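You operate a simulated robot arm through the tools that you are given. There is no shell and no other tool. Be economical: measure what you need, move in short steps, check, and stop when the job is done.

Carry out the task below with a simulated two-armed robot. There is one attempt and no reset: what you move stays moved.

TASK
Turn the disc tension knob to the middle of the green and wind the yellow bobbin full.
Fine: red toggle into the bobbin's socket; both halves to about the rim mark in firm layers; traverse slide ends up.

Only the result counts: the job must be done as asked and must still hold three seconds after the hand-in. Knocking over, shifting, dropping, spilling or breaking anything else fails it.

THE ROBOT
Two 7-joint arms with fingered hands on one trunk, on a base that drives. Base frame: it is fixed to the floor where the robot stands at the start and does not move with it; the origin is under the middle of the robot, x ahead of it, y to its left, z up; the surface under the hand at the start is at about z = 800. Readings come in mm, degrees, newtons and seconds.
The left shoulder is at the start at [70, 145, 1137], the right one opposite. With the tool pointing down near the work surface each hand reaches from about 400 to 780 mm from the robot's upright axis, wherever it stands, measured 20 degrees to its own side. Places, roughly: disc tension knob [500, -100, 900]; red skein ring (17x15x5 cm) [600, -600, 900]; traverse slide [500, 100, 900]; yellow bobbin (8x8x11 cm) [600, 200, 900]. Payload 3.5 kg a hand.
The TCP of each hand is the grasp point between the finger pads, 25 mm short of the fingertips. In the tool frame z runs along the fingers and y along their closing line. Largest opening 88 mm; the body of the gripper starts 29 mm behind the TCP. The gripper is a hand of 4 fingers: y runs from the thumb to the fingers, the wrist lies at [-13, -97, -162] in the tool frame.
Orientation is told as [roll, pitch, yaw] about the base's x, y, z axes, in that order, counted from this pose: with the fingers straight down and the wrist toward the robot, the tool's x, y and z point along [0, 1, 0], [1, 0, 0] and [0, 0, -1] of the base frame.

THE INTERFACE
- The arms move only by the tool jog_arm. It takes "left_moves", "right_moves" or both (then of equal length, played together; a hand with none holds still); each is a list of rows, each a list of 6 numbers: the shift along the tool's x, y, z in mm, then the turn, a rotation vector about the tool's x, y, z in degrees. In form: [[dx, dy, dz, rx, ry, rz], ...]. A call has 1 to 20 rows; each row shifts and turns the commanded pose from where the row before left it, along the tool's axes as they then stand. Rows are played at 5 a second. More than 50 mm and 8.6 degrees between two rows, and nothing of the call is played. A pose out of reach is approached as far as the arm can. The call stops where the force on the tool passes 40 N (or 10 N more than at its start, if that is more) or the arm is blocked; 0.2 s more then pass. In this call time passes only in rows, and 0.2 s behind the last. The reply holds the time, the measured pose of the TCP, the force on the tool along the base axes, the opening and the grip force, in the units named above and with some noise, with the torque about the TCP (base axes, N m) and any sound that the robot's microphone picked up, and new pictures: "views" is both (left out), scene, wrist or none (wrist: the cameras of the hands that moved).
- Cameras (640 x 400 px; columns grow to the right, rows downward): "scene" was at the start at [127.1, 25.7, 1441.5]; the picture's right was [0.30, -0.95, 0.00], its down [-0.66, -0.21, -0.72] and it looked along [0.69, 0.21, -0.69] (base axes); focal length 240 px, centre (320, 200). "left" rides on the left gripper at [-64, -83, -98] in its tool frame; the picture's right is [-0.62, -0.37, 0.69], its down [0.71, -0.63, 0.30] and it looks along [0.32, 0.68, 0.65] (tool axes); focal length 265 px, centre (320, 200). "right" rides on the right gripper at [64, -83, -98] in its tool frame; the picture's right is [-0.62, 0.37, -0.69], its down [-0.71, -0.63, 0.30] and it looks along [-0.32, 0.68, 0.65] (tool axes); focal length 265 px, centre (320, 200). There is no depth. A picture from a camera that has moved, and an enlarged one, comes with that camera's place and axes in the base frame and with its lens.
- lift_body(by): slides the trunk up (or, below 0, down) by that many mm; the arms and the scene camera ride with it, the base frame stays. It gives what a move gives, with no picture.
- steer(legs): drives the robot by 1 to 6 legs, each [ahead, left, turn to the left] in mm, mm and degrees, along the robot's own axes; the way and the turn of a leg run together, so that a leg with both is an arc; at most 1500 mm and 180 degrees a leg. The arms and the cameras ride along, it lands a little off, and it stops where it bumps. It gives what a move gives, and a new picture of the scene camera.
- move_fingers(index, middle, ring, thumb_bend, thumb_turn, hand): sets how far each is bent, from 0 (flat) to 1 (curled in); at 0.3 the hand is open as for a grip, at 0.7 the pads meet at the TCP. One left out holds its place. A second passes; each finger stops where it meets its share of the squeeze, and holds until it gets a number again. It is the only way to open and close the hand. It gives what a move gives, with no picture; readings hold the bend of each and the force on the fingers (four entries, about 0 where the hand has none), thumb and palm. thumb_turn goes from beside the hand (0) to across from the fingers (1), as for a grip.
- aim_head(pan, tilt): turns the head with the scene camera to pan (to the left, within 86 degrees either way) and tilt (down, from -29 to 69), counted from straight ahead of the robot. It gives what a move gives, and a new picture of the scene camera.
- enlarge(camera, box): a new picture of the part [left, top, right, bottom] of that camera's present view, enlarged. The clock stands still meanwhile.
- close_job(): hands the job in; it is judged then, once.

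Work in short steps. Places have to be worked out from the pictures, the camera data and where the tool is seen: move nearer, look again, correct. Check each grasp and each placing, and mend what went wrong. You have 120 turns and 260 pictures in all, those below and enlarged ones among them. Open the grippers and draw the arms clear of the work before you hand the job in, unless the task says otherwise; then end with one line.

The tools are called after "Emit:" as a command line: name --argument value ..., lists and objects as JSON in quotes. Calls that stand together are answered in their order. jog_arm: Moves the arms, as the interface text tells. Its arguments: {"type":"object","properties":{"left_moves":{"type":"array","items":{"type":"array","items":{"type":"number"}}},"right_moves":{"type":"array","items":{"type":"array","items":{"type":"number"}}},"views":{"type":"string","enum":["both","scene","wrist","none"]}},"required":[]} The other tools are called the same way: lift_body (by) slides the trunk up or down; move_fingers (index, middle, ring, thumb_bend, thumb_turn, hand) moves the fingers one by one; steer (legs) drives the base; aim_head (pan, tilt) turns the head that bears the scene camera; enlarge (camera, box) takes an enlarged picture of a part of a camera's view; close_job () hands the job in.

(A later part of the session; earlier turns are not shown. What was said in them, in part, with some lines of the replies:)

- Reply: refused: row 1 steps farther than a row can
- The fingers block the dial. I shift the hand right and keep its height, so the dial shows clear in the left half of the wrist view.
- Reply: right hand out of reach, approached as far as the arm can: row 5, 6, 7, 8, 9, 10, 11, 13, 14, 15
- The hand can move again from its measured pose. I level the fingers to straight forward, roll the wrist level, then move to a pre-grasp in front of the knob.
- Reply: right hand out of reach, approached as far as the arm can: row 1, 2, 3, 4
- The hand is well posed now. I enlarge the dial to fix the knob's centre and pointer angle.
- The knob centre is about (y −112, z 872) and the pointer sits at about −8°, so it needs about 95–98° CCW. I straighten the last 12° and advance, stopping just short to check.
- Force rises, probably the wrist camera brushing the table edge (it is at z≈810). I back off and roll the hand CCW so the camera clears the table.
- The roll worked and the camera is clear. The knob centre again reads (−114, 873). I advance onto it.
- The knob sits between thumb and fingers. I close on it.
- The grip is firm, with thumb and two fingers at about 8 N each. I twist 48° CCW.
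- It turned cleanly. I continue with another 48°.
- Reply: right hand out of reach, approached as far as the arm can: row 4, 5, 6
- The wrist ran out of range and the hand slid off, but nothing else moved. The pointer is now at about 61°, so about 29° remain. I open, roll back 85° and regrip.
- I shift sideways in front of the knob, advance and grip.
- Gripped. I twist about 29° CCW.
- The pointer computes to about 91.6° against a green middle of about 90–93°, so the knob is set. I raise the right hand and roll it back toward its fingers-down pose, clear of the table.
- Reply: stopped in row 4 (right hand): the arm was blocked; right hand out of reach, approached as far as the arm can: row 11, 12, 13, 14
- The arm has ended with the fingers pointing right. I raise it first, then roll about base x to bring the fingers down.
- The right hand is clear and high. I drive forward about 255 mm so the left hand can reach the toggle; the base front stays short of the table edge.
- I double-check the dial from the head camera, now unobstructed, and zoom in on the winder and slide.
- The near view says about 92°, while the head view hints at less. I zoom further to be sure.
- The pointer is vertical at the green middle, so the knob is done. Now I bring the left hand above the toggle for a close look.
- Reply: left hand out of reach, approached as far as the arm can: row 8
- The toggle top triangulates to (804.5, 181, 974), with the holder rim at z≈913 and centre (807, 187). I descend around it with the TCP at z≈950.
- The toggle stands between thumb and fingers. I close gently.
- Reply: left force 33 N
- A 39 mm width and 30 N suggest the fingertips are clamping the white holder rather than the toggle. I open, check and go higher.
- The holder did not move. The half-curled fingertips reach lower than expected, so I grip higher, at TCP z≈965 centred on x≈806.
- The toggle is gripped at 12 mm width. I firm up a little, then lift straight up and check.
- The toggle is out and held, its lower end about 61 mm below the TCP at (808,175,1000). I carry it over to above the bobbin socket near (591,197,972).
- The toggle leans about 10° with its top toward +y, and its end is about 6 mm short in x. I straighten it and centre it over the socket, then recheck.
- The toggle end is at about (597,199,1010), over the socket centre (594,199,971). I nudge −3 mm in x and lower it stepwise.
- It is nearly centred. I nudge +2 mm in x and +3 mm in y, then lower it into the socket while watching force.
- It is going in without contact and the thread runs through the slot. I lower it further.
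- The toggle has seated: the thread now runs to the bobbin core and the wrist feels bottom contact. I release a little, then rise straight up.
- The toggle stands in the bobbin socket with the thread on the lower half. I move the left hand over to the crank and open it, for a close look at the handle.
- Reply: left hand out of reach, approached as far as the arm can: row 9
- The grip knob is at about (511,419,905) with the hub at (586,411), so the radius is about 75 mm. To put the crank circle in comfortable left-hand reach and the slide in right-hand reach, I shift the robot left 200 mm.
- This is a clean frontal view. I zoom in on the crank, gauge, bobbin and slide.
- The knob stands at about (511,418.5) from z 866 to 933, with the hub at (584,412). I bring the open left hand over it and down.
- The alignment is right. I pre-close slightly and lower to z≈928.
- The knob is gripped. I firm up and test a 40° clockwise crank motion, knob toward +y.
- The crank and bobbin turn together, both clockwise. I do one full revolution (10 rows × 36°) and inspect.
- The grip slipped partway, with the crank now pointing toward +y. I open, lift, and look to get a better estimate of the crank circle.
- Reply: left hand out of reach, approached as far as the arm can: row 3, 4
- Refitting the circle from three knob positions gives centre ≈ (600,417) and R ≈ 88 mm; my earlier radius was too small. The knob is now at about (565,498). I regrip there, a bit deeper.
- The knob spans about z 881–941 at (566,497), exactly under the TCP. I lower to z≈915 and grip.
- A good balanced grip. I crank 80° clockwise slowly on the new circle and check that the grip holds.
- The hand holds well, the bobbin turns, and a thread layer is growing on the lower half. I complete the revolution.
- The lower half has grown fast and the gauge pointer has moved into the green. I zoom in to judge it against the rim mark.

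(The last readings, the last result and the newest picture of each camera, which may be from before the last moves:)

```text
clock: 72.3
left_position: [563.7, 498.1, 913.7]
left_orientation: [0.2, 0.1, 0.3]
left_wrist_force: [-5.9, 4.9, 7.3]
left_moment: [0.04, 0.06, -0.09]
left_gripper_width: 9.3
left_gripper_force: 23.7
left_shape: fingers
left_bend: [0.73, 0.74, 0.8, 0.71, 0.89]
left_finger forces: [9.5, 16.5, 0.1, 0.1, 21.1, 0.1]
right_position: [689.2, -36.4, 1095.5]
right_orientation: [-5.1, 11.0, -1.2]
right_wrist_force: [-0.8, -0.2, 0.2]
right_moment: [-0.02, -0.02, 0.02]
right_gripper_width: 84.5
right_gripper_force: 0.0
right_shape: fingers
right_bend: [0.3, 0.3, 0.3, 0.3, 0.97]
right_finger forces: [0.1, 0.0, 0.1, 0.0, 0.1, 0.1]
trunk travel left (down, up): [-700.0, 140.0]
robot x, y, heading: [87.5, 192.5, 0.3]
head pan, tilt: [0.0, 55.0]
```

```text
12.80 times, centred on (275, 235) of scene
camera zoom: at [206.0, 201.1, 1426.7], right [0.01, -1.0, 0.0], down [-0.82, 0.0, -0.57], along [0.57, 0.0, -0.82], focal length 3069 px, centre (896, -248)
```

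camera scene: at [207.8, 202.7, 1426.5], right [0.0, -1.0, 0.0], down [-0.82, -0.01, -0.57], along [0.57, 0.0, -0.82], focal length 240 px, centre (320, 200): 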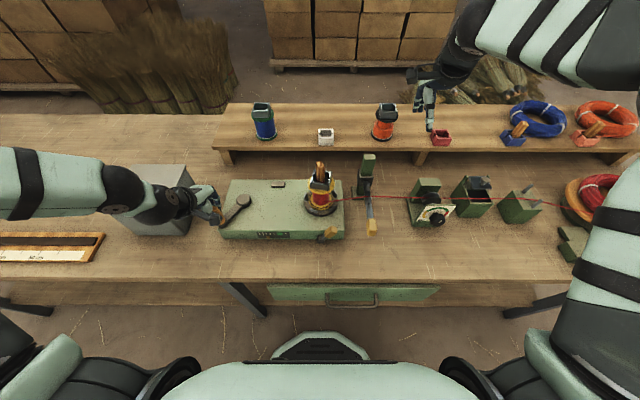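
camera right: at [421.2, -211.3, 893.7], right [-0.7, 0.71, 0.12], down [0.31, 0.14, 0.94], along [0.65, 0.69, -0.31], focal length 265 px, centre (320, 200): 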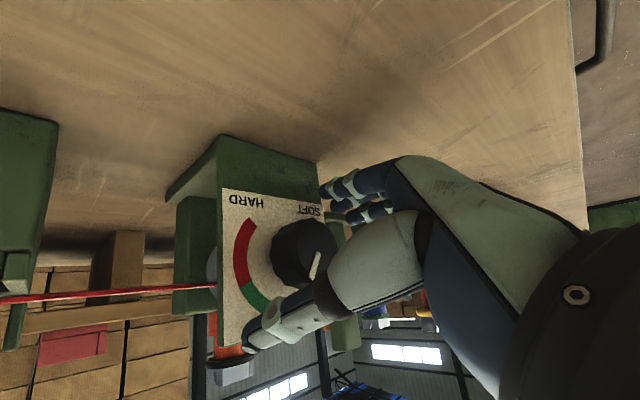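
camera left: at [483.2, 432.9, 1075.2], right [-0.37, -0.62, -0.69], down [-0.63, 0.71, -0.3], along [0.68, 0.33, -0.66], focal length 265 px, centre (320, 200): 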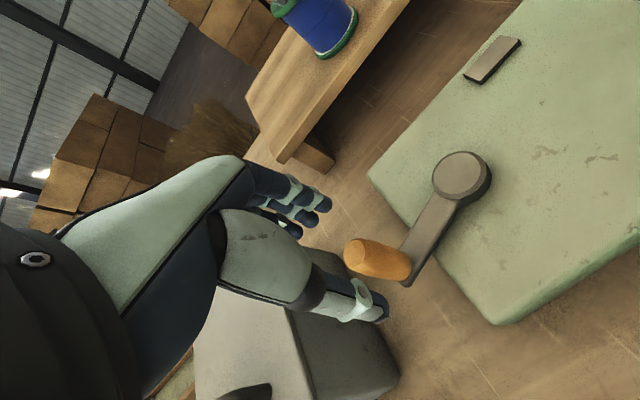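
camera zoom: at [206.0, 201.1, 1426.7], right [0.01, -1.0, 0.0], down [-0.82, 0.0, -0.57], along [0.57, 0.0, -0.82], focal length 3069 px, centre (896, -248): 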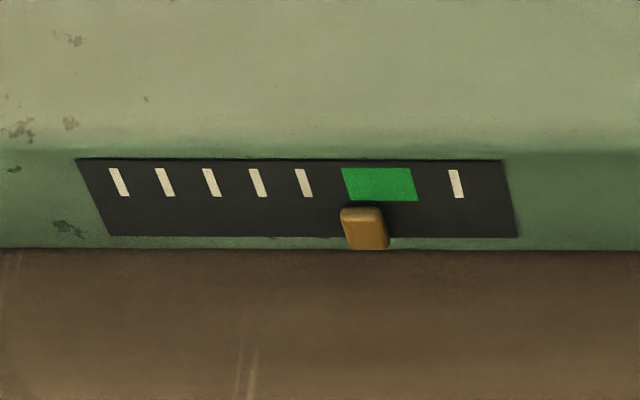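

The lower layer is just at the black rim mark, and the pointer is slightly left of the green's middle. I add about 40° more.

Emit:
jog_arm --left_moves '[[6.7, 29.9, 0, 0, 0, 0], [-3.9, 30.4, 0, 0, 0, 0]]' --views "none"

Emit:
enlarge --camera "scene" --box '[295, 155, 350, 220]'

Emit:
enlarge --camera "scene" --box '[250, 225, 300, 245]'

```text
clock: 72.9
left_position: [630.1, 502.2, 913.9]
left_orientation: [0.1, -0.4, 0.4]
left_wrist_force: [1.2, 16.2, 10.5]
left_moment: [0.28, -0.07, -0.08]
left_gripper_width: 8.0
left_gripper_force: 24.2
left_shape: fingers
left_bend: [0.73, 0.74, 0.8, 0.69, 0.92]
left_finger forces: [9.4, 23.2, 0.0, 0.1, 16.5, 0.1]
right_position: [691.4, -37.0, 1094.4]
right_orientation: [-5.2, 11.1, -1.1]
right_wrist_force: [0.1, 0.1, 0.0]
right_moment: [0.02, 0.05, 0.01]
right_gripper_width: 84.4
right_gripper_force: 0.0
right_shape: fingers
right_bend: [0.3, 0.3, 0.3, 0.3, 0.97]
right_finger forces: [0.0, 0.0, 0.0, 0.0, 0.0, 0.0]
trunk travel left (down, up): [-700.0, 140.0]
robot x, y, heading: [86.0, 200.2, 0.3]
head pan, tilt: [0.0, 55.0]
```

```text
6.15 times, centred on (322, 188) of scene
camera zoom: at [209.4, 201.9, 1426.6], right [0.0, -1.0, 0.0], down [-0.82, 0.0, -0.57], along [0.57, 0.0, -0.82], focal length 1476 px, centre (305, 277)
```

zoom: 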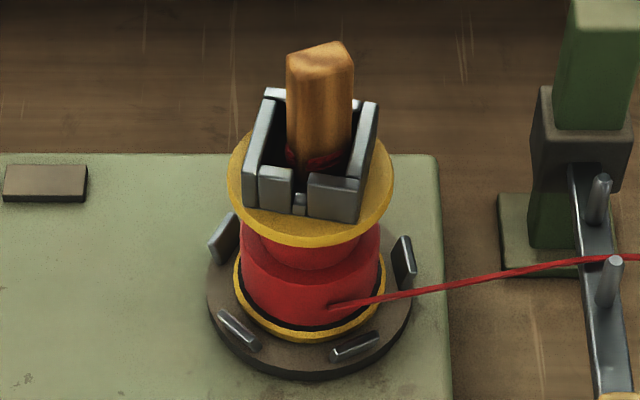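

```text
12.80 times, centred on (275, 235) of scene
camera zoom: at [209.4, 201.9, 1426.6], right [0.0, -1.0, 0.0], down [-0.82, 0.0, -0.57], along [0.57, 0.0, -0.82], focal length 3069 px, centre (896, -248)
```

zoom: 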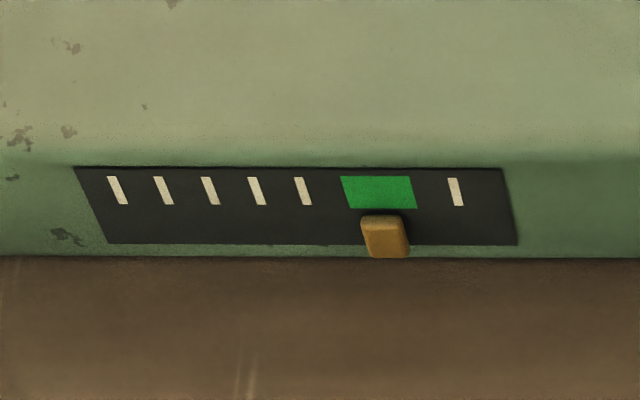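

The pointer is centred in the green and the lower half is at the rim mark. The left hand holds the crank while I bring the right hand, yawed 90°, above the slide handle near (503,67,882).

Emit:
jog_arm --right_moves '[[0, 0, 0, -5.5, 2.5, 0], [0, 0, 0, -5.5, 2.5, 0], [20.8, -38.4, 0, 0, 0, 0], [20.8, -38.4, 0, 0, 0, 0], [20.8, -38.4, 0, 0, 0, 0], [20.8, -38.4, 0, 0, 0, 0], [20.8, -38.4, 0, 0, 0, 0], [0, 0, 0, 0, 0, -8.5], [0, 0, 0, 0, 0, -8.5], [0, 0, 0, 0, 0, -8.5], [0, 0, 0, 0, 0, -8.5], [0, 0, 0, 0, 0, -8.5], [0, 0, 0, 0, 0, -8.5], [0, 0, 0, 0, 0, -8.5], [0, 0, 0, 0, 0, -8.5], [0, 0, 0, 0, 0, -8.5], [0, 0, 0, 0, 0, -8.5]]' --views "both"

```text
clock: 76.5
left_position: [624.8, 497.5, 913.0]
left_orientation: [-0.1, 0.1, 0.2]
left_wrist_force: [-0.7, -5.1, -4.1]
left_moment: [0.0, -0.21, 0.04]
left_gripper_width: 0.0
left_gripper_force: 14.0
left_shape: fingers
left_bend: [0.74, 0.74, 0.8, 0.75, 0.93]
left_finger forces: [4.2, 9.4, 3.5, 0.0, 11.0, 0.1]
right_position: [499.6, 67.2, 1093.9]
right_orientation: [0.2, 0.0, 84.5]
right_wrist_force: [0.0, -0.5, -0.2]
right_moment: [-0.04, -0.03, 0.0]
right_gripper_width: 84.4
right_gripper_force: 0.1
right_shape: fingers
right_bend: [0.3, 0.3, 0.3, 0.3, 0.97]
right_finger forces: [0.1, 0.1, 0.1, 0.0, 0.0, 0.0]
trunk travel left (down, up): [-700.0, 140.0]
robot x, y, heading: [86.4, 199.3, 0.5]
head pan, tilt: [0.0, 55.0]
camera scene: at [207.9, 198.7, 1426.5], right [0.0, -1.0, 0.0], down [-0.82, 0.0, -0.57], along [0.57, 0.0, -0.82], focal length 240 px, centre (320, 200)
camera right: at [425.9, -9.3, 1192.9], right [0.65, 0.31, 0.69], down [0.65, -0.7, -0.3], along [0.39, 0.65, -0.65], focal length 265 px, centre (320, 200)
```

scene: 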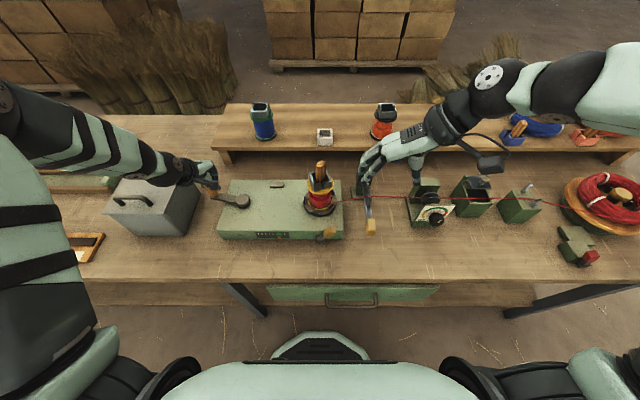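
right: 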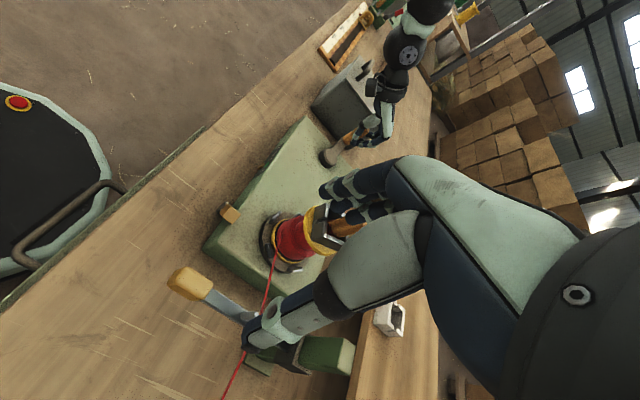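

The left hand slid off the knob, which is fine since the crank stays put. The right camera confirms the handle at about (504,70,885), so I descend around it.

Emit:
jog_arm --right_moves '[[0, 0, 45, 0, 0, -5], [0, 2, 45, 0, 0, 0], [-2, 0, 45, 0, 0, 0], [0, 0, 45, 0, 0, 0]]' --views "both"

Emit:
enlarge --camera "scene" --box '[295, 150, 395, 250]'

```text
clock: 77.5
left_position: [625.8, 497.8, 913.0]
left_orientation: [0.0, 0.0, 0.1]
left_wrist_force: [-0.7, -4.9, -4.6]
left_moment: [0.08, -0.27, 0.05]
left_gripper_width: 0.0
left_gripper_force: 14.5
left_shape: fingers
left_bend: [0.74, 0.74, 0.8, 0.75, 0.93]
left_finger forces: [4.5, 9.8, 3.7, 0.0, 10.7, 0.1]
right_position: [503.7, 71.9, 911.0]
right_orientation: [0.0, 0.0, 89.3]
right_wrist_force: [0.1, -0.1, 0.6]
right_moment: [0.03, 0.02, -0.01]
right_gripper_width: 84.6
right_gripper_force: 0.0
right_shape: fingers
right_bend: [0.3, 0.3, 0.3, 0.3, 0.97]
right_finger forces: [0.0, 0.0, 0.0, 0.1, 0.0, 0.0]
trunk travel left (down, up): [-700.0, 140.0]
robot x, y, heading: [84.9, 198.0, -0.1]
head pan, tilt: [0.0, 55.0]
camera scene: at [208.4, 198.1, 1426.6], right [0.0, -1.0, 0.0], down [-0.82, 0.0, -0.57], along [0.57, 0.0, -0.82], focal length 240 px, centre (320, 200)
camera right: at [436.7, -11.3, 1010.5], right [0.62, 0.36, 0.69], down [0.71, -0.64, -0.3], along [0.33, 0.68, -0.65], focal length 265 px, centre (320, 200)
```

scene: 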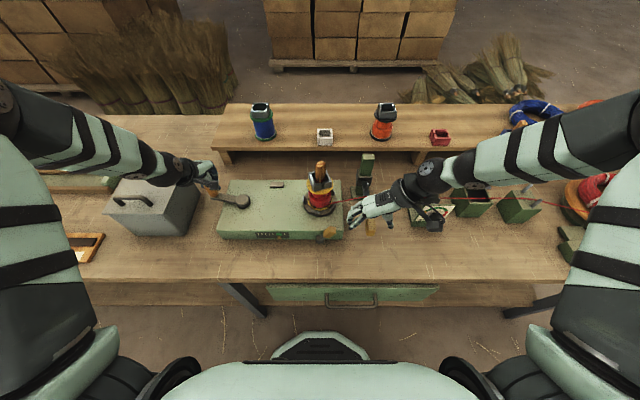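
right: 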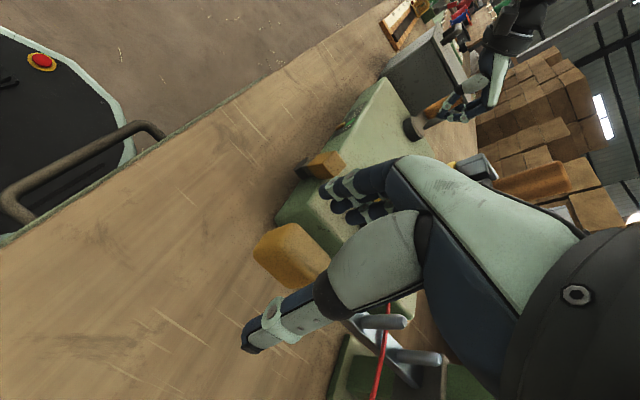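

```text
4.00 times, centred on (345, 200) of scene
camera zoom: at [208.4, 198.1, 1426.6], right [0.0, -1.0, 0.0], down [-0.82, 0.0, -0.57], along [0.57, 0.0, -0.82], focal length 959 px, centre (220, 200)
```

zoom: 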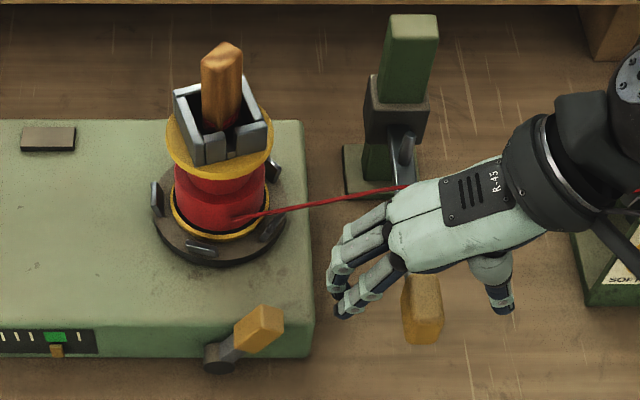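

The handle is between the fingers, centred near (500,67). I shift about 4 mm, go down 24 mm and grip.

Emit:
jog_arm --right_moves '[[4, -4, 12, 0, 0, 0], [0, 0, 12, 0, 0, 0]]' --views "none"

Emit:
move_fingers --hand "right" --index 0.7 --middle 0.7 --ring 0.6 --thumb_bend 0.7

Emit:
enlarge --camera "right" --box '[200, 130, 460, 390]'

```text
clock: 78.1
left_position: [624.7, 498.9, 913.0]
left_orientation: [0.1, 0.0, 0.3]
left_wrist_force: [0.0, -4.7, -3.4]
left_moment: [0.05, -0.23, 0.03]
left_gripper_width: 0.0
left_gripper_force: 14.1
left_shape: fingers
left_bend: [0.74, 0.74, 0.8, 0.75, 0.93]
left_finger forces: [4.5, 9.7, 3.7, 0.0, 10.7, 0.0]
right_position: [497.6, 66.3, 889.0]
right_orientation: [-0.1, 0.0, 89.2]
right_wrist_force: [0.3, 0.0, 0.1]
right_moment: [-0.03, -0.02, 0.01]
right_gripper_width: 84.6
right_gripper_force: 0.1
right_shape: fingers
right_bend: [0.3, 0.3, 0.3, 0.3, 0.97]
right_finger forces: [0.1, 0.1, 0.0, 0.0, 0.0, 0.1]
trunk travel left (down, up): [-700.0, 140.0]
robot x, y, heading: [85.8, 196.5, 0.3]
head pan, tilt: [0.0, 55.0]
```

```text
clock: 79.1
left_position: [624.8, 499.0, 912.8]
left_orientation: [0.0, 0.0, 0.1]
left_wrist_force: [2.4, -6.3, -2.1]
left_moment: [0.1, -0.15, 0.09]
left_gripper_width: 0.1
left_gripper_force: 7.0
left_shape: fingers
left_bend: [0.74, 0.74, 0.8, 0.76, 0.92]
left_finger forces: [0.1, 6.3, 0.6, 0.0, 7.2, 0.0]
right_position: [498.4, 67.9, 890.2]
right_orientation: [0.1, 0.0, 89.4]
right_wrist_force: [-1.1, 9.6, -0.1]
right_moment: [0.2, -0.02, 0.08]
right_gripper_width: 15.2
right_gripper_force: 9.0
right_shape: fingers
right_bend: [0.61, 0.63, 0.59, 0.64, 0.97]
right_finger forces: [6.4, 6.8, 0.5, 0.0, 4.0, 0.0]
trunk travel left (down, up): [-700.0, 140.0]
robot x, y, heading: [86.8, 197.5, 0.4]
head pan, tilt: [0.0, 55.0]
```

```text
1.54 times, centred on (330, 260) of right
camera zoom: at [431.5, -14.4, 988.4], right [0.62, 0.36, 0.69], down [0.71, -0.64, -0.31], along [0.33, 0.68, -0.65], focal length 408 px, centre (305, 108)
```

zoom: 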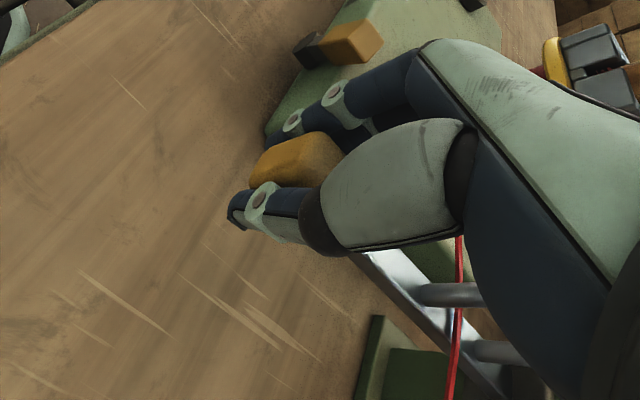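

The handle is gripped. I lift straight up in small steps.

Emit:
jog_arm --right_moves '[[0, 0, -8, 0, 0, 0], [0, 0, -8, 0, 0, 0], [0, 0, -8, 0, 0, 0]]' --views "wrist"

Emit:
enlarge --camera "scene" --box '[295, 150, 395, 250]'

```text
clock: 79.9
left_position: [624.6, 498.7, 912.9]
left_orientation: [-0.1, 0.0, 0.2]
left_wrist_force: [1.2, -6.3, -0.7]
left_moment: [0.17, -0.12, 0.07]
left_gripper_width: 0.0
left_gripper_force: 8.1
left_shape: fingers
left_bend: [0.74, 0.74, 0.8, 0.76, 0.92]
left_finger forces: [0.0, 5.7, 0.2, 0.1, 10.2, 0.1]
right_position: [497.3, 66.8, 915.4]
right_orientation: [0.0, 0.1, 89.3]
right_wrist_force: [2.4, 12.1, -0.1]
right_moment: [0.25, -0.04, 0.08]
right_gripper_width: 15.1
right_gripper_force: 9.0
right_shape: fingers
right_bend: [0.6, 0.62, 0.59, 0.65, 0.97]
right_finger forces: [6.9, 7.5, 1.0, 0.0, 3.3, 0.0]
trunk travel left (down, up): [-700.0, 140.0]
robot x, y, heading: [87.1, 197.8, 0.1]
head pan, tilt: [0.0, 55.0]
camera right: at [431.0, -15.2, 1014.1], right [0.62, 0.36, 0.69], down [0.71, -0.64, -0.3], along [0.33, 0.68, -0.65], focal length 265 px, centre (320, 200)
```

right: 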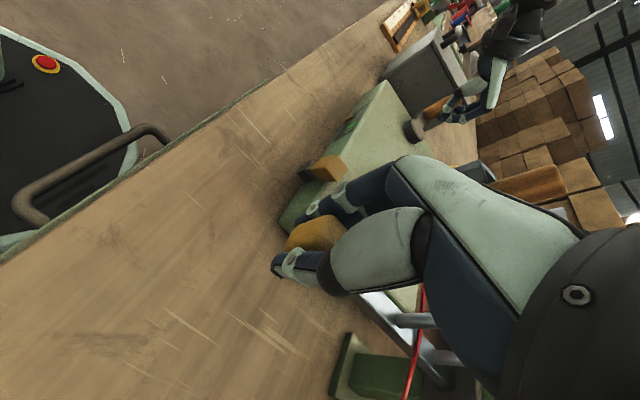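

```text
4.00 times, centred on (345, 200) of scene
camera zoom: at [207.9, 201.2, 1426.6], right [0.0, -1.0, 0.0], down [-0.82, 0.0, -0.57], along [0.57, 0.0, -0.82], focal length 959 px, centre (220, 200)
```

zoom: 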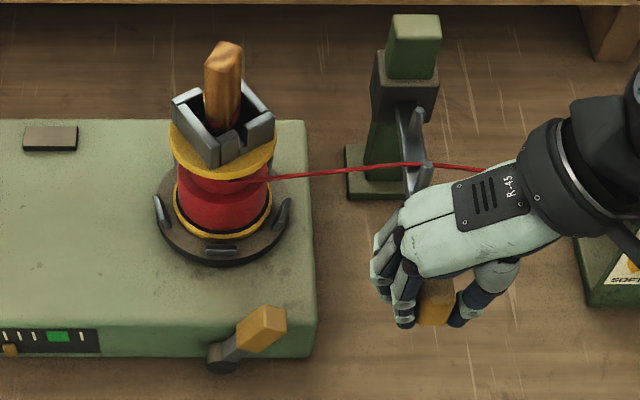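

The slide rose, the thread now feeds the upper half, and the gauge pointer dropped back, so it reads the current half. I nudge up to find the top stop.

Emit:
jog_arm --right_moves '[[0, 0, -5, 0, 0, 0], [0, 0, -5, 0, 0, 0]]' --views "none"

Emit:
enlarge --camera "scene" --box '[295, 150, 395, 250]'

```text
clock: 80.5
left_position: [625.7, 499.2, 910.5]
left_orientation: [0.0, 0.1, 0.2]
left_wrist_force: [-1.8, -5.8, 1.1]
left_moment: [0.17, -0.1, 0.1]
left_gripper_width: 0.1
left_gripper_force: 8.2
left_shape: fingers
left_bend: [0.74, 0.74, 0.8, 0.76, 0.92]
left_finger forces: [0.1, 5.8, 0.2, 0.0, 10.8, 0.0]
right_position: [497.3, 66.3, 924.9]
right_orientation: [0.2, 0.3, 89.3]
right_wrist_force: [1.9, 13.9, -11.2]
right_moment: [0.22, -0.03, 0.02]
right_gripper_width: 15.5
right_gripper_force: 9.2
right_shape: fingers
right_bend: [0.59, 0.62, 0.58, 0.66, 0.97]
right_finger forces: [7.2, 7.4, 1.4, 0.1, 2.3, 0.0]
trunk travel left (down, up): [-700.0, 140.0]
robot x, y, heading: [87.4, 199.4, 0.5]
head pan, tilt: [0.0, 55.0]
```

```text
4.00 times, centred on (345, 200) of scene
camera zoom: at [208.6, 200.6, 1426.3], right [0.0, -1.0, 0.0], down [-0.82, 0.0, -0.57], along [0.57, 0.0, -0.82], focal length 959 px, centre (220, 200)
```

zoom: 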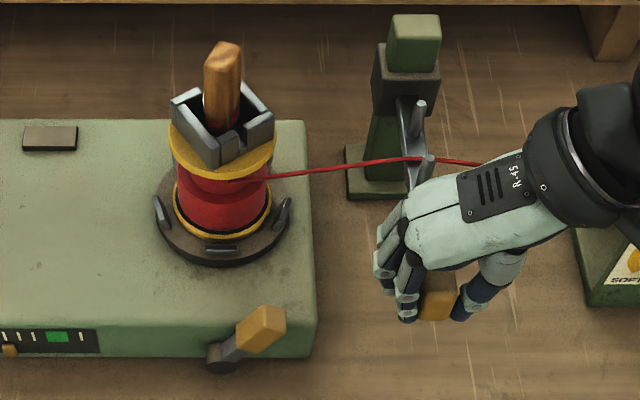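

At z≈922 it meets its upper stop. I open the right hand and see whether the slide stays up on its own.

Emit:
move_fingers --hand "right" --index 0.3 --middle 0.3 --ring 0.3 --thumb_bend 0.3

Emit:
jog_arm --right_moves '[[0, 0, -40, 0, 0, 0], [0, 0, -40, 0, 0, 0], [20, -40, -20, 0, 0, 0], [20, -40, 0, 0, 0, 0], [0, -40, 0, 0, 0, 0]]' --views "scene"

Emit:
enlarge --camera "scene" --box '[295, 150, 395, 250]'

Emit:
enlarge --camera "scene" --box '[180, 140, 280, 240]'

```text
clock: 81.5
left_position: [625.9, 498.9, 911.6]
left_orientation: [0.1, 0.0, 0.1]
left_wrist_force: [0.1, -0.7, -2.5]
left_moment: [0.12, -0.1, 0.01]
left_gripper_width: 0.0
left_gripper_force: 6.1
left_shape: fingers
left_bend: [0.74, 0.74, 0.8, 0.76, 0.93]
left_finger forces: [0.1, 5.3, 1.6, 0.0, 6.0, 0.0]
right_position: [496.3, 65.3, 923.9]
right_orientation: [0.1, 0.1, 89.2]
right_wrist_force: [0.2, -0.2, 0.4]
right_moment: [0.0, -0.03, 0.01]
right_gripper_width: 84.5
right_gripper_force: 0.1
right_shape: fingers
right_bend: [0.3, 0.3, 0.3, 0.3, 0.97]
right_finger forces: [0.0, 0.0, 0.1, 0.0, 0.0, 0.0]
trunk travel left (down, up): [-700.0, 140.0]
robot x, y, heading: [86.5, 198.5, 0.5]
head pan, tilt: [0.0, 55.0]
```

```text
clock: 82.7
left_position: [625.6, 497.7, 911.8]
left_orientation: [0.1, 0.1, 0.3]
left_wrist_force: [0.1, 1.3, -3.1]
left_moment: [0.09, -0.13, 0.01]
left_gripper_width: 0.3
left_gripper_force: 7.1
left_shape: fingers
left_bend: [0.74, 0.74, 0.8, 0.76, 0.93]
left_finger forces: [0.1, 4.9, 3.8, 0.0, 5.6, 0.1]
right_position: [454.5, -54.4, 1021.0]
right_orientation: [0.2, 0.0, 89.4]
right_wrist_force: [-0.2, -0.1, -1.1]
right_moment: [0.02, -0.03, 0.02]
right_gripper_width: 84.4
right_gripper_force: 0.1
right_shape: fingers
right_bend: [0.3, 0.3, 0.3, 0.3, 0.97]
right_finger forces: [0.0, 0.0, 0.0, 0.0, 0.0, 0.0]
trunk travel left (down, up): [-700.0, 140.0]
robot x, y, heading: [87.6, 195.5, 0.1]
head pan, tilt: [0.0, 55.0]
camera scene: at [208.1, 198.5, 1426.5], right [0.0, -1.0, 0.0], down [-0.82, 0.0, -0.57], along [0.57, 0.0, -0.82], focal length 240 px, centre (320, 200)
```

scene: 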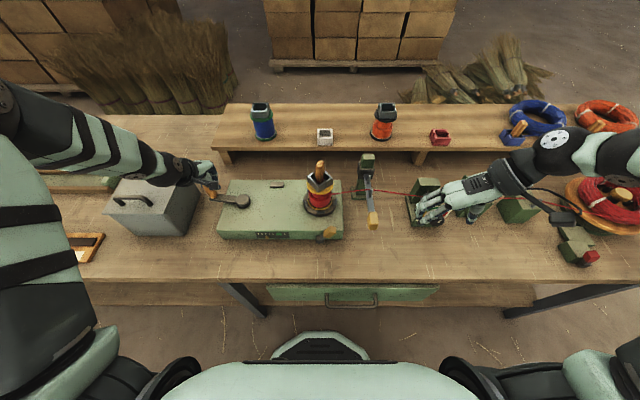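

```text
4.00 times, centred on (345, 200) of scene
camera zoom: at [208.1, 198.5, 1426.5], right [0.0, -1.0, 0.0], down [-0.82, 0.0, -0.57], along [0.57, 0.0, -0.82], focal length 959 px, centre (220, 200)
```

zoom: 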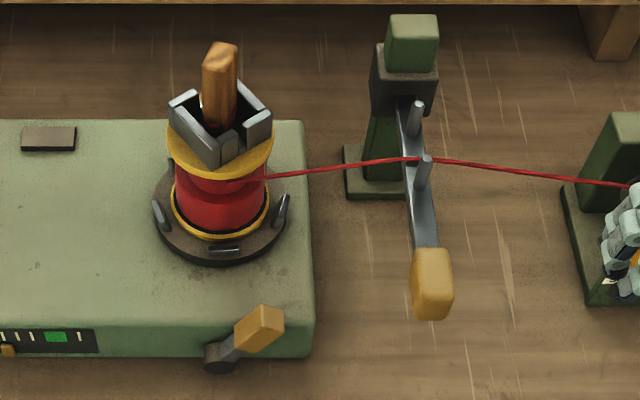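

```text
4.00 times, centred on (230, 190) of scene
camera zoom: at [208.1, 198.5, 1426.5], right [0.0, -1.0, 0.0], down [-0.82, 0.0, -0.57], along [0.57, 0.0, -0.82], focal length 959 px, centre (680, 240)
```

zoom: 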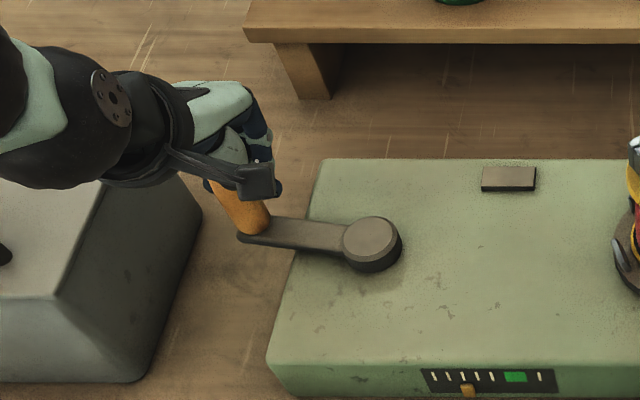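

The slide holds up at its stop. The knob is now at about (598,502), left behind by the hand. I raise the closed hand straight up, open it, and recentre over the knob.

Emit:
jog_arm --left_moves '[[0, 0, -40, 0, 0, 0], [0, 0, -35, 0, 0, 0], [4, -27, 0, 0, 0, 0]]' --views "none"

Emit:
move_fingers --hand "left" --index 0.42 --middle 0.42 --ring 0.42 --thumb_bend 0.42

Emit:
enlarge --camera "left" --box '[240, 150, 540, 350]'

Emit:
enlarge --camera "scene" --box '[180, 140, 280, 240]'

```text
clock: 83.5
left_position: [598.8, 502.6, 989.4]
left_orientation: [0.0, 0.1, 0.2]
left_wrist_force: [-0.5, -0.4, 0.7]
left_moment: [0.05, -0.04, -0.02]
left_gripper_width: 0.0
left_gripper_force: 0.0
left_shape: fingers
left_bend: [0.74, 0.76, 0.8, 0.77, 0.93]
left_finger forces: [0.0, 0.1, 0.0, 0.0, 0.0, 0.0]
right_position: [453.9, -53.1, 1020.8]
right_orientation: [0.0, 0.0, 89.4]
right_wrist_force: [0.8, 0.2, 0.5]
right_moment: [0.05, -0.01, 0.0]
right_gripper_width: 84.6
right_gripper_force: 0.1
right_shape: fingers
right_bend: [0.3, 0.3, 0.3, 0.3, 0.97]
right_finger forces: [0.0, 0.0, 0.1, 0.1, 0.1, 0.0]
trunk travel left (down, up): [-700.0, 140.0]
robot x, y, heading: [82.8, 198.2, -0.1]
head pan, tilt: [0.0, 55.0]
```

```text
clock: 84.5
left_position: [600.0, 502.7, 988.1]
left_orientation: [0.0, 0.0, 0.2]
left_wrist_force: [-1.0, 0.0, -0.8]
left_moment: [0.0, -0.02, 0.01]
left_gripper_width: 58.5
left_gripper_force: 0.1
left_shape: fingers
left_bend: [0.42, 0.42, 0.42, 0.42, 0.97]
left_finger forces: [0.0, 0.0, 0.1, 0.0, 0.0, 0.0]
right_position: [455.3, -53.6, 1021.5]
right_orientation: [0.1, 0.1, 89.3]
right_wrist_force: [-0.4, -0.2, 0.6]
right_moment: [-0.03, 0.0, -0.02]
right_gripper_width: 84.6
right_gripper_force: 0.1
right_shape: fingers
right_bend: [0.3, 0.3, 0.3, 0.3, 0.97]
right_finger forces: [0.0, 0.0, 0.1, 0.0, 0.0, 0.0]
trunk travel left (down, up): [-700.0, 140.0]
robot x, y, heading: [88.3, 198.0, 0.1]
head pan, tilt: [0.0, 55.0]
```

```text
2.00 times, centred on (390, 250) of left
camera zoom: at [514.5, 437.9, 1088.1], right [-0.37, -0.62, -0.69], down [-0.63, 0.71, -0.3], along [0.68, 0.33, -0.65], focal length 531 px, centre (180, 100)
```

zoom: 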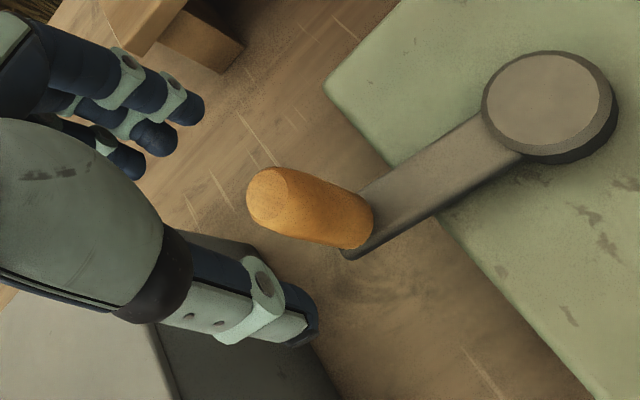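

```text
4.00 times, centred on (230, 190) of scene
camera zoom: at [207.4, 199.5, 1426.6], right [0.0, -1.0, 0.0], down [-0.82, 0.0, -0.57], along [0.57, 0.0, -0.82], focal length 959 px, centre (680, 240)
```

zoom: 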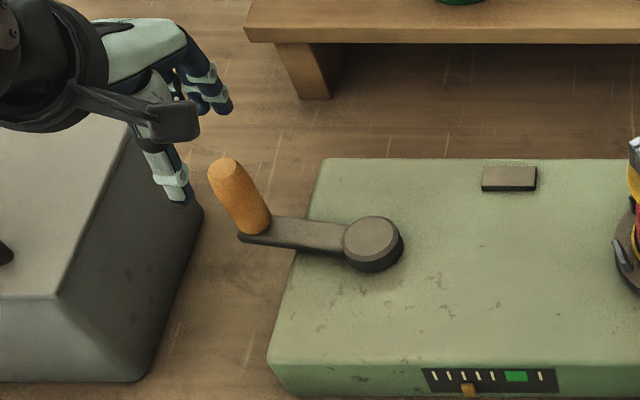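

The knob is at about (602,502). I lower onto it and grip, then wind the upper half with a slightly larger radius of 90.

Emit:
jog_arm --left_moves '[[0.5, 2, 38, 0, 0, 0], [0, 0, 38, 0, 0, 0]]' --views "none"

Emit:
move_fingers --hand "left" --index 0.8 --middle 0.8 --ring 0.8 --thumb_bend 0.8

Emit:
jog_arm --left_moves '[[-6.5, 30.6, 0, 0, 0, 0], [-16.6, 26.5, 0, 0, 0, 0], [-24.6, 19.2, 0, 0, 0, 0], [-29.7, 9.7, 0, 0, 0, 0]]' --views "scene"

```text
clock: 85.1
left_position: [600.5, 504.0, 914.0]
left_orientation: [-0.1, -0.1, 0.3]
left_wrist_force: [0.4, 0.5, 0.3]
left_moment: [-0.03, -0.02, 0.0]
left_gripper_width: 59.0
left_gripper_force: 0.1
left_shape: fingers
left_bend: [0.42, 0.42, 0.42, 0.42, 0.97]
left_finger forces: [0.0, 0.1, 0.0, 0.0, 0.1, 0.0]
right_position: [455.7, -54.0, 1021.0]
right_orientation: [0.1, 0.1, 89.3]
right_wrist_force: [0.4, 1.2, 1.0]
right_moment: [0.0, 0.01, -0.03]
right_gripper_width: 84.3
right_gripper_force: 0.1
right_shape: fingers
right_bend: [0.3, 0.3, 0.3, 0.3, 0.97]
right_finger forces: [0.0, 0.0, 0.0, 0.1, 0.0, 0.0]
trunk travel left (down, up): [-700.0, 140.0]
robot x, y, heading: [86.2, 196.4, 0.4]
head pan, tilt: [0.0, 55.0]
```

```text
clock: 86.1
left_position: [599.4, 506.2, 911.9]
left_orientation: [0.1, 0.2, 0.4]
left_wrist_force: [-0.7, 4.8, -6.2]
left_moment: [0.08, 0.09, 0.04]
left_gripper_width: 12.7
left_gripper_force: 18.1
left_shape: fingers
left_bend: [0.71, 0.66, 0.8, 0.66, 0.94]
left_finger forces: [9.7, 10.8, 0.0, 0.0, 16.3, 0.1]
right_position: [455.6, -53.1, 1021.4]
right_orientation: [0.1, 0.2, 89.3]
right_wrist_force: [0.3, -0.2, 0.6]
right_moment: [0.0, 0.01, -0.02]
right_gripper_width: 84.4
right_gripper_force: 0.1
right_shape: fingers
right_bend: [0.3, 0.3, 0.3, 0.3, 0.97]
right_finger forces: [0.0, 0.1, 0.0, 0.1, 0.0, 0.1]
trunk travel left (down, up): [-700.0, 140.0]
robot x, y, heading: [85.8, 196.9, 0.2]
head pan, tilt: [0.0, 55.0]
```

```text
clock: 87.1
left_position: [687.1, 423.1, 912.4]
left_orientation: [0.0, 0.2, 0.0]
left_wrist_force: [-2.7, -0.5, 1.0]
left_moment: [-0.07, 0.14, -0.01]
left_gripper_width: 12.9
left_gripper_force: 17.0
left_shape: fingers
left_bend: [0.72, 0.72, 0.8, 0.67, 0.92]
left_finger forces: [8.7, 8.3, 0.1, 0.1, 17.7, 0.1]
right_position: [453.9, -56.4, 1022.4]
right_orientation: [0.0, 0.1, 89.3]
right_wrist_force: [-0.2, -0.7, 0.3]
right_moment: [0.06, -0.01, -0.03]
right_gripper_width: 84.6
right_gripper_force: 0.0
right_shape: fingers
right_bend: [0.3, 0.3, 0.3, 0.3, 0.97]
right_finger forces: [0.1, 0.1, 0.0, 0.0, 0.1, 0.0]
trunk travel left (down, up): [-700.0, 140.0]
robot x, y, heading: [84.7, 200.8, 0.4]
head pan, tilt: [0.0, 55.0]
camera scene: at [206.5, 197.5, 1426.6], right [0.0, -1.0, 0.0], down [-0.82, 0.0, -0.57], along [0.57, 0.0, -0.82], focal length 240 px, centre (320, 200)
```

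scene: 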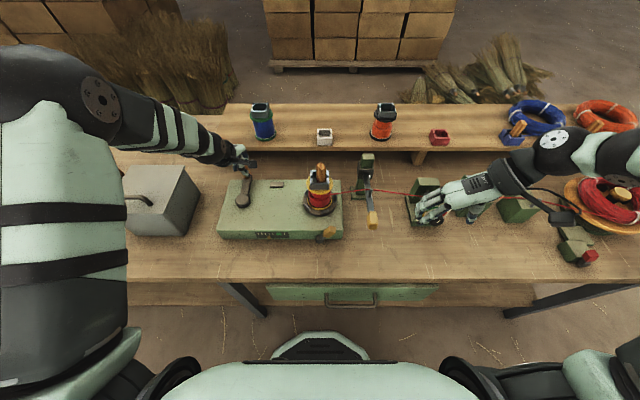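

Forces stay low, so the circle fits now. I finish this revolution.

Emit:
jog_arm --left_moves '[[-31, -1.1, 0, 0, 0, 0], [-28.8, -11.7, 0, 0, 0, 0], [-23, -20.8, 0, 0, 0, 0], [-14.6, -27.4, 0, 0, 0, 0], [-4.4, -30.8, 0, 0, 0, 0], [6.5, -30.4, 0, 0, 0, 0], [16.5, -26.3, 0, 0, 0, 0], [24.4, -19.1, 0, 0, 0, 0], [29.5, -9.7, 0, 0, 0, 0], [31, 1.1, 0, 0, 0, 0], [28.9, 11.7, 0, 0, 0, 0], [23.1, 20.8, 0, 0, 0, 0], [14.6, 27.5, 0, 0, 0, 0], [4.4, 30.9, 0, 0, 0, 0]]' --views "none"

Emit:
enlarge --camera "scene" --box '[200, 140, 380, 250]'

Emit:
enlarge --camera "scene" --box '[250, 225, 300, 245]'

```text
clock: 90.1
left_position: [603.5, 506.2, 912.3]
left_orientation: [0.1, 0.0, 0.4]
left_wrist_force: [-1.8, 3.2, -4.2]
left_moment: [0.19, -0.1, -0.04]
left_gripper_width: 6.7
left_gripper_force: 18.7
left_shape: fingers
left_bend: [0.72, 0.73, 0.8, 0.7, 0.9]
left_finger forces: [6.3, 13.1, 0.0, 0.0, 17.3, 0.0]
right_position: [456.5, -54.7, 1021.0]
right_orientation: [0.0, 0.0, 89.4]
right_wrist_force: [0.7, 0.2, -1.1]
right_moment: [-0.04, -0.03, 0.01]
right_gripper_width: 84.7
right_gripper_force: 0.0
right_shape: fingers
right_bend: [0.3, 0.3, 0.3, 0.3, 0.97]
right_finger forces: [0.0, 0.0, 0.0, 0.0, 0.0, 0.1]
trunk travel left (down, up): [-700.0, 140.0]
robot x, y, heading: [84.5, 198.1, 0.5]
head pan, tilt: [0.0, 55.0]
```

```text
3.56 times, centred on (290, 195) of scene
camera zoom: at [209.0, 200.3, 1426.5], right [0.0, -1.0, 0.0], down [-0.82, 0.0, -0.57], along [0.57, 0.0, -0.82], focal length 852 px, centre (427, 218)
```

zoom: 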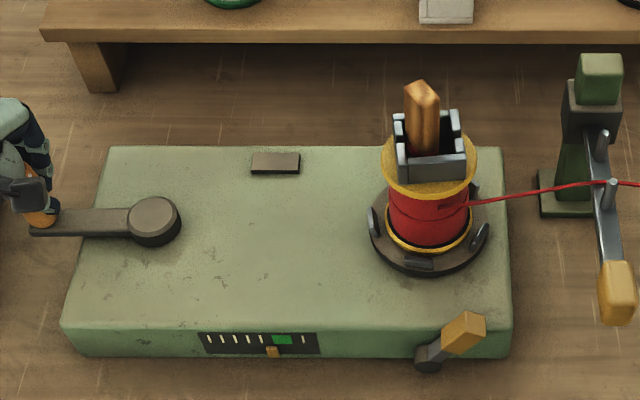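

```text
12.80 times, centred on (275, 235) of scene
camera zoom: at [209.0, 200.3, 1426.5], right [0.0, -1.0, 0.0], down [-0.82, 0.0, -0.57], along [0.57, 0.0, -0.82], focal length 3069 px, centre (896, -248)
```

zoom: 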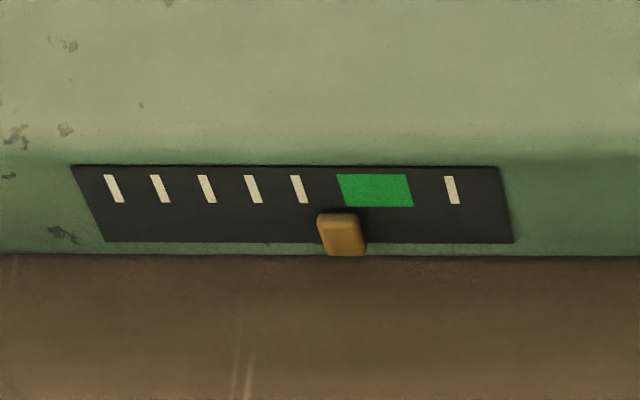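

The upper half is nearly there; the pointer needs about 80° more to match the lower half.

Emit:
jog_arm --left_moves '[[-6.5, 30.4, 0, 0, 0, 0], [-16.5, 26.3, 0, 0, 0, 0], [-24.4, 19.1, 0, 0, 0, 0], [-29.5, 9.7, 0, 0, 0, 0]]' --views "none"

Emit:
enlarge --camera "scene" --box '[200, 140, 380, 250]'

Emit:
enlarge --camera "scene" --box '[250, 225, 300, 245]'

```text
clock: 91.1
left_position: [689.9, 426.3, 913.1]
left_orientation: [0.0, 0.1, 0.1]
left_wrist_force: [3.2, 1.6, -2.7]
left_moment: [0.16, -0.18, -0.03]
left_gripper_width: 5.1
left_gripper_force: 17.0
left_shape: fingers
left_bend: [0.73, 0.73, 0.8, 0.7, 0.92]
left_finger forces: [6.5, 12.3, 0.0, 0.1, 14.8, 0.0]
right_position: [454.8, -55.5, 1021.6]
right_orientation: [0.1, 0.0, 89.3]
right_wrist_force: [0.0, -0.2, 0.6]
right_moment: [0.0, 0.01, -0.01]
right_gripper_width: 84.6
right_gripper_force: 0.2
right_shape: fingers
right_bend: [0.3, 0.3, 0.3, 0.3, 0.97]
right_finger forces: [0.0, 0.1, 0.1, 0.2, 0.0, 0.1]
trunk travel left (down, up): [-700.0, 140.0]
robot x, y, heading: [87.3, 199.9, 0.3]
head pan, tilt: [0.0, 55.0]
```

```text
3.56 times, centred on (290, 195) of scene
camera zoom: at [208.3, 197.7, 1426.4], right [0.0, -1.0, 0.0], down [-0.82, 0.0, -0.57], along [0.57, 0.0, -0.82], focal length 852 px, centre (427, 218)
```

zoom: 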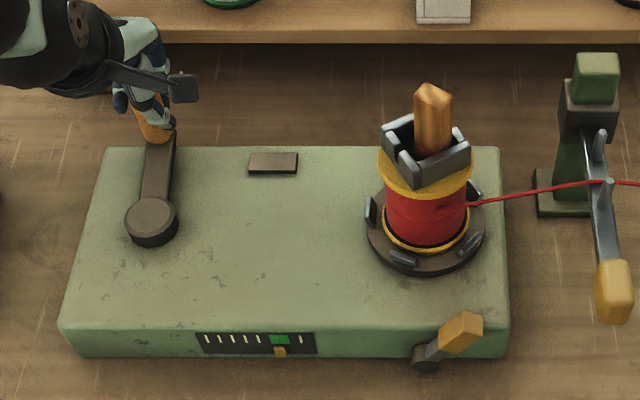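

```text
12.80 times, centred on (275, 235) of scene
camera zoom: at [208.3, 197.7, 1426.4], right [0.0, -1.0, 0.0], down [-0.82, 0.0, -0.57], along [0.57, 0.0, -0.82], focal length 3069 px, centre (896, -248)
```

zoom: 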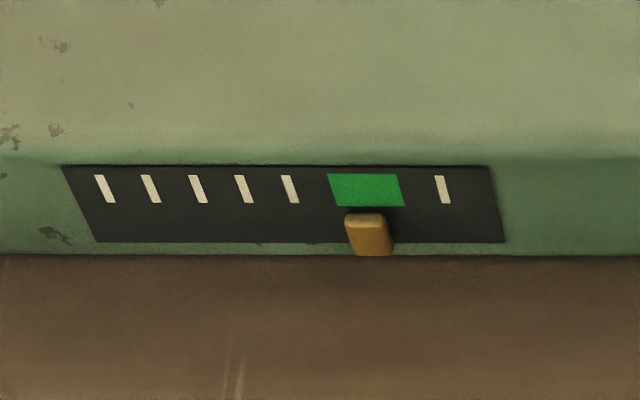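

The pointer is centred in the green and both halves look equal. I release the crank and withdraw the left hand upward.

Emit:
move_fingers --hand "left" --index 0.42 --middle 0.42 --ring 0.42 --thumb_bend 0.42

Emit:
jog_arm --left_moves '[[0, 0, -40, 0, 0, 0], [0, 0, -40, 0, 0, 0], [0, 0, -40, 0, 0, 0], [40, -20, 0, 0, 0, 0], [40, -20, 0, 0, 0, 0]]' --views "scene"

Emit:
enlarge --camera "scene" --box '[295, 150, 355, 220]'

Emit:
enlarge --camera "scene" --box '[250, 225, 300, 245]'

```text
clock: 92.1
left_position: [688.3, 429.7, 912.8]
left_orientation: [0.0, 0.0, 0.2]
left_wrist_force: [0.1, -0.3, 0.4]
left_moment: [0.0, 0.01, -0.02]
left_gripper_width: 58.9
left_gripper_force: 0.0
left_shape: fingers
left_bend: [0.42, 0.42, 0.42, 0.42, 0.97]
left_finger forces: [0.0, 0.1, 0.1, 0.1, 0.0, 0.0]
right_position: [455.1, -53.8, 1021.6]
right_orientation: [0.1, 0.1, 89.3]
right_wrist_force: [0.4, 0.5, -0.8]
right_moment: [0.01, 0.0, -0.01]
right_gripper_width: 84.3
right_gripper_force: 0.1
right_shape: fingers
right_bend: [0.3, 0.3, 0.3, 0.3, 0.97]
right_finger forces: [0.0, 0.1, 0.0, 0.0, 0.1, 0.1]
trunk travel left (down, up): [-700.0, 140.0]
robot x, y, heading: [86.7, 195.3, 0.5]
head pan, tilt: [0.0, 55.0]
```

```text
clock: 93.3
left_position: [646.8, 508.9, 1028.5]
left_orientation: [-0.1, 0.0, 0.1]
left_wrist_force: [-0.8, 0.0, 0.7]
left_moment: [0.0, -0.03, -0.01]
left_gripper_width: 58.9
left_gripper_force: 0.1
left_shape: fingers
left_bend: [0.42, 0.42, 0.42, 0.42, 0.97]
left_finger forces: [0.0, 0.1, 0.0, 0.1, 0.1, 0.0]
right_position: [454.1, -53.0, 1022.5]
right_orientation: [0.0, 0.3, 89.3]
right_wrist_force: [-0.1, -0.6, -0.2]
right_moment: [0.0, -0.01, 0.02]
right_gripper_width: 84.3
right_gripper_force: 0.1
right_shape: fingers
right_bend: [0.3, 0.3, 0.3, 0.3, 0.97]
right_finger forces: [0.0, 0.0, 0.1, 0.0, 0.0, 0.1]
trunk travel left (down, up): [-700.0, 140.0]
robot x, y, heading: [87.8, 199.0, 0.4]
head pan, tilt: [0.0, 55.0]
camera scene: at [206.1, 201.3, 1426.7], right [0.0, -1.0, 0.0], down [-0.82, 0.0, -0.57], along [0.57, 0.0, -0.82], focal length 240 px, centre (320, 200)
```

scene: 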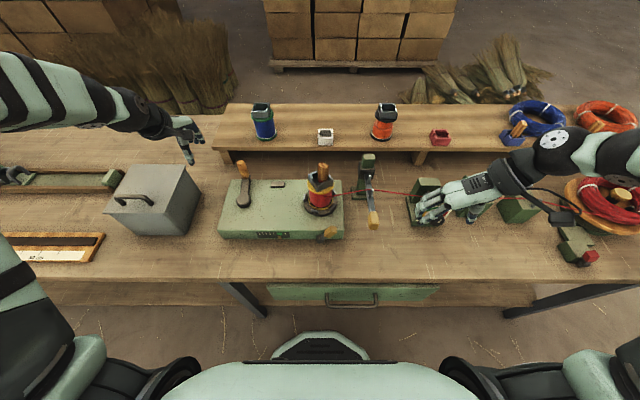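

```text
5.71 times, centred on (325, 185) of scene
camera zoom: at [206.1, 201.3, 1426.7], right [0.0, -1.0, 0.0], down [-0.82, 0.0, -0.57], along [0.57, 0.0, -0.82], focal length 1370 px, centre (291, 286)
```

zoom: 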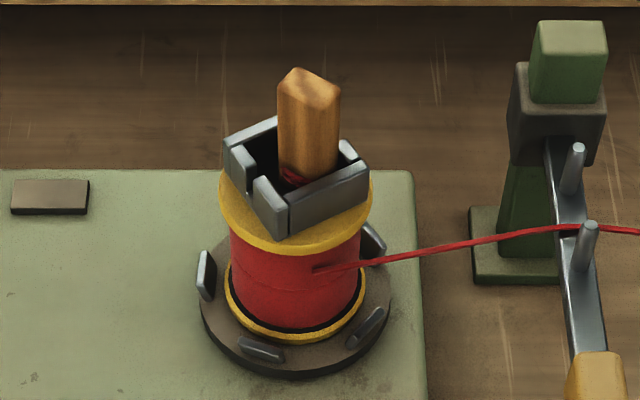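

```text
12.80 times, centred on (275, 235) of scene
camera zoom: at [206.1, 201.3, 1426.7], right [0.0, -1.0, 0.0], down [-0.82, 0.0, -0.57], along [0.57, 0.0, -0.82], focal length 3069 px, centre (896, -248)
```

zoom: 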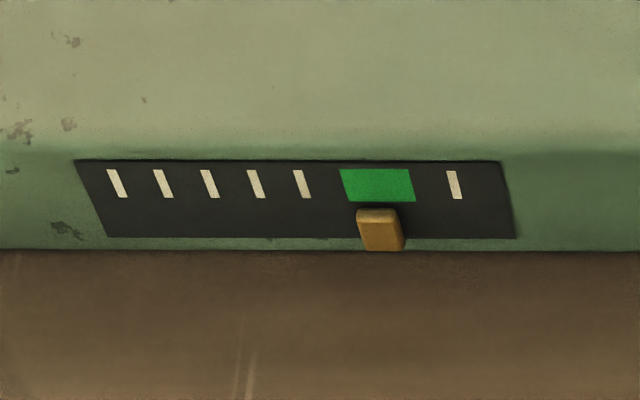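

The bobbin is evenly full to the rim mark with the toggle seated, the slide up and the gauge in the green. I open both hands fully, raise the right arm clear, and recheck the dial.

Emit:
move_fingers --hand "left" --index 0.3 --middle 0.3 --ring 0.3 --thumb_bend 0.3

Emit:
jog_arm --right_moves '[[0, 0, -40, 0, 0, 0], [0, 0, -40, 0, 0, 0], [0, -40, -20, 0, 0, 0], [0, -45, 0, 0, 0, 0], [0, -45, 0, 0, 0, 0]]' --left_moves '[[0, 0, -40, 0, 0, 0], [0, 0, -30, 0, 0, 0], [0, 0, 0, 0, 0, 0], [0, 0, 0, 0, 0, 0], [0, 0, 0, 0, 0, 0]]' --views "scene"

Emit:
enlarge --camera "scene" --box '[290, 140, 470, 250]'

Emit:
enlarge --camera "scene" --box '[400, 190, 470, 235]'

```text
clock: 94.3
left_position: [648.1, 507.5, 1030.2]
left_orientation: [0.0, 0.0, 0.1]
left_wrist_force: [-0.6, 0.3, -0.9]
left_moment: [-0.02, -0.01, -0.03]
left_gripper_width: 84.5
left_gripper_force: 0.1
left_shape: fingers
left_bend: [0.3, 0.3, 0.3, 0.3, 0.97]
left_finger forces: [0.0, 0.1, 0.0, 0.1, 0.1, 0.0]
right_position: [454.9, -52.3, 1020.9]
right_orientation: [0.1, 0.2, 89.4]
right_wrist_force: [0.3, -0.4, -0.1]
right_moment: [0.02, 0.02, -0.01]
right_gripper_width: 84.6
right_gripper_force: 0.2
right_shape: fingers
right_bend: [0.3, 0.3, 0.3, 0.3, 0.97]
right_finger forces: [0.0, 0.0, 0.0, 0.0, 0.0, 0.0]
trunk travel left (down, up): [-700.0, 140.0]
robot x, y, heading: [87.5, 195.9, 0.2]
head pan, tilt: [0.0, 55.0]
```

```text
clock: 95.5
left_position: [648.7, 506.3, 1103.1]
left_orientation: [0.1, 0.0, 0.2]
left_wrist_force: [0.2, -0.8, 0.7]
left_moment: [0.02, -0.01, 0.0]
left_gripper_width: 84.5
left_gripper_force: 0.1
left_shape: fingers
left_bend: [0.3, 0.3, 0.3, 0.3, 0.97]
left_finger forces: [0.0, 0.0, 0.0, 0.0, 0.1, 0.0]
right_position: [454.3, -183.0, 1121.7]
right_orientation: [0.1, 0.1, 89.3]
right_wrist_force: [-0.3, -0.8, 0.0]
right_moment: [-0.02, -0.02, 0.05]
right_gripper_width: 84.6
right_gripper_force: 0.0
right_shape: fingers
right_bend: [0.3, 0.3, 0.3, 0.3, 0.97]
right_finger forces: [0.0, 0.0, 0.0, 0.1, 0.0, 0.0]
trunk travel left (down, up): [-700.0, 140.0]
robot x, y, heading: [87.4, 203.6, 0.4]
head pan, tilt: [0.0, 55.0]
camera scene: at [207.6, 197.2, 1426.6], right [0.0, -1.0, 0.0], down [-0.82, 0.0, -0.57], along [0.57, 0.0, -0.82], focal length 240 px, centre (320, 200)
```

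scene: 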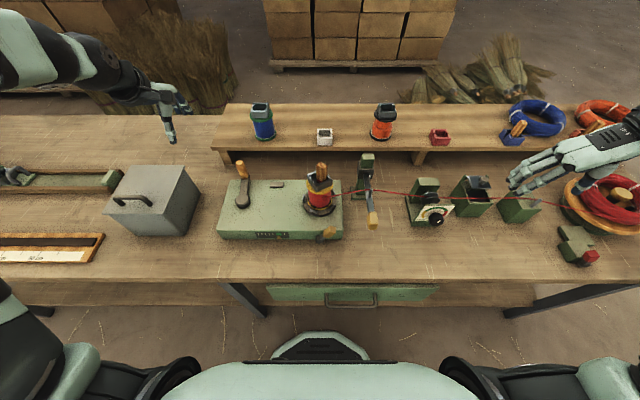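

```text
3.56 times, centred on (380, 195) of scene
camera zoom: at [207.6, 197.2, 1426.6], right [0.0, -1.0, 0.0], down [-0.82, 0.0, -0.57], along [0.57, 0.0, -0.82], focal length 852 px, centre (107, 218)
```

zoom: 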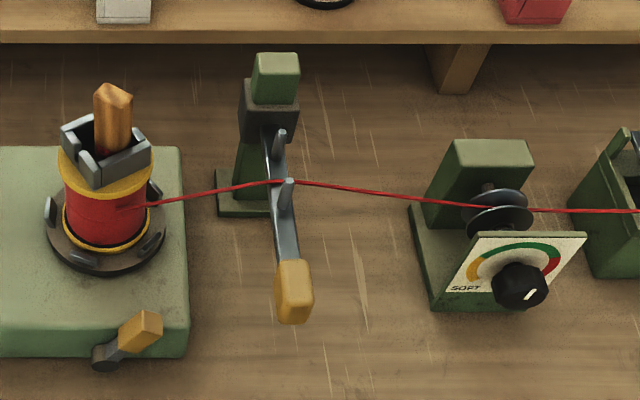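

```text
8.89 times, centred on (435, 212) of scene
camera zoom: at [207.6, 197.2, 1426.6], right [0.0, -1.0, 0.0], down [-0.82, 0.0, -0.57], along [0.57, 0.0, -0.82], focal length 2131 px, centre (-702, 89)
```

zoom: 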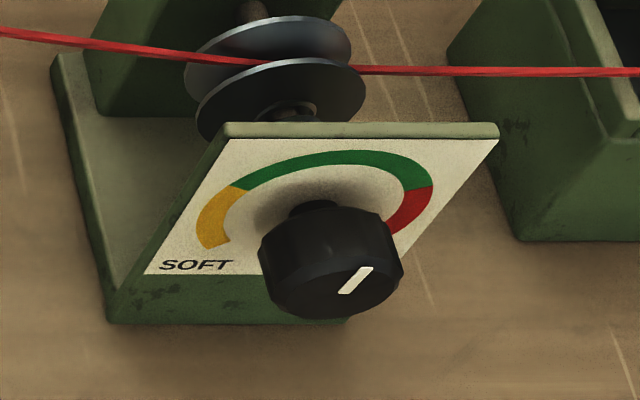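

The dial still points straight up at the green's middle, the slide is up, both halves are full with the toggle seated, and both arms are clear. I hand in.

Emit:
close_job

```text
The job is handed in.
```

The job is handed in. The tension knob points to the middle of the green, the red toggle sits in the bobbin's socket, both halves are wound to the rim mark, and the traverse slide is up.
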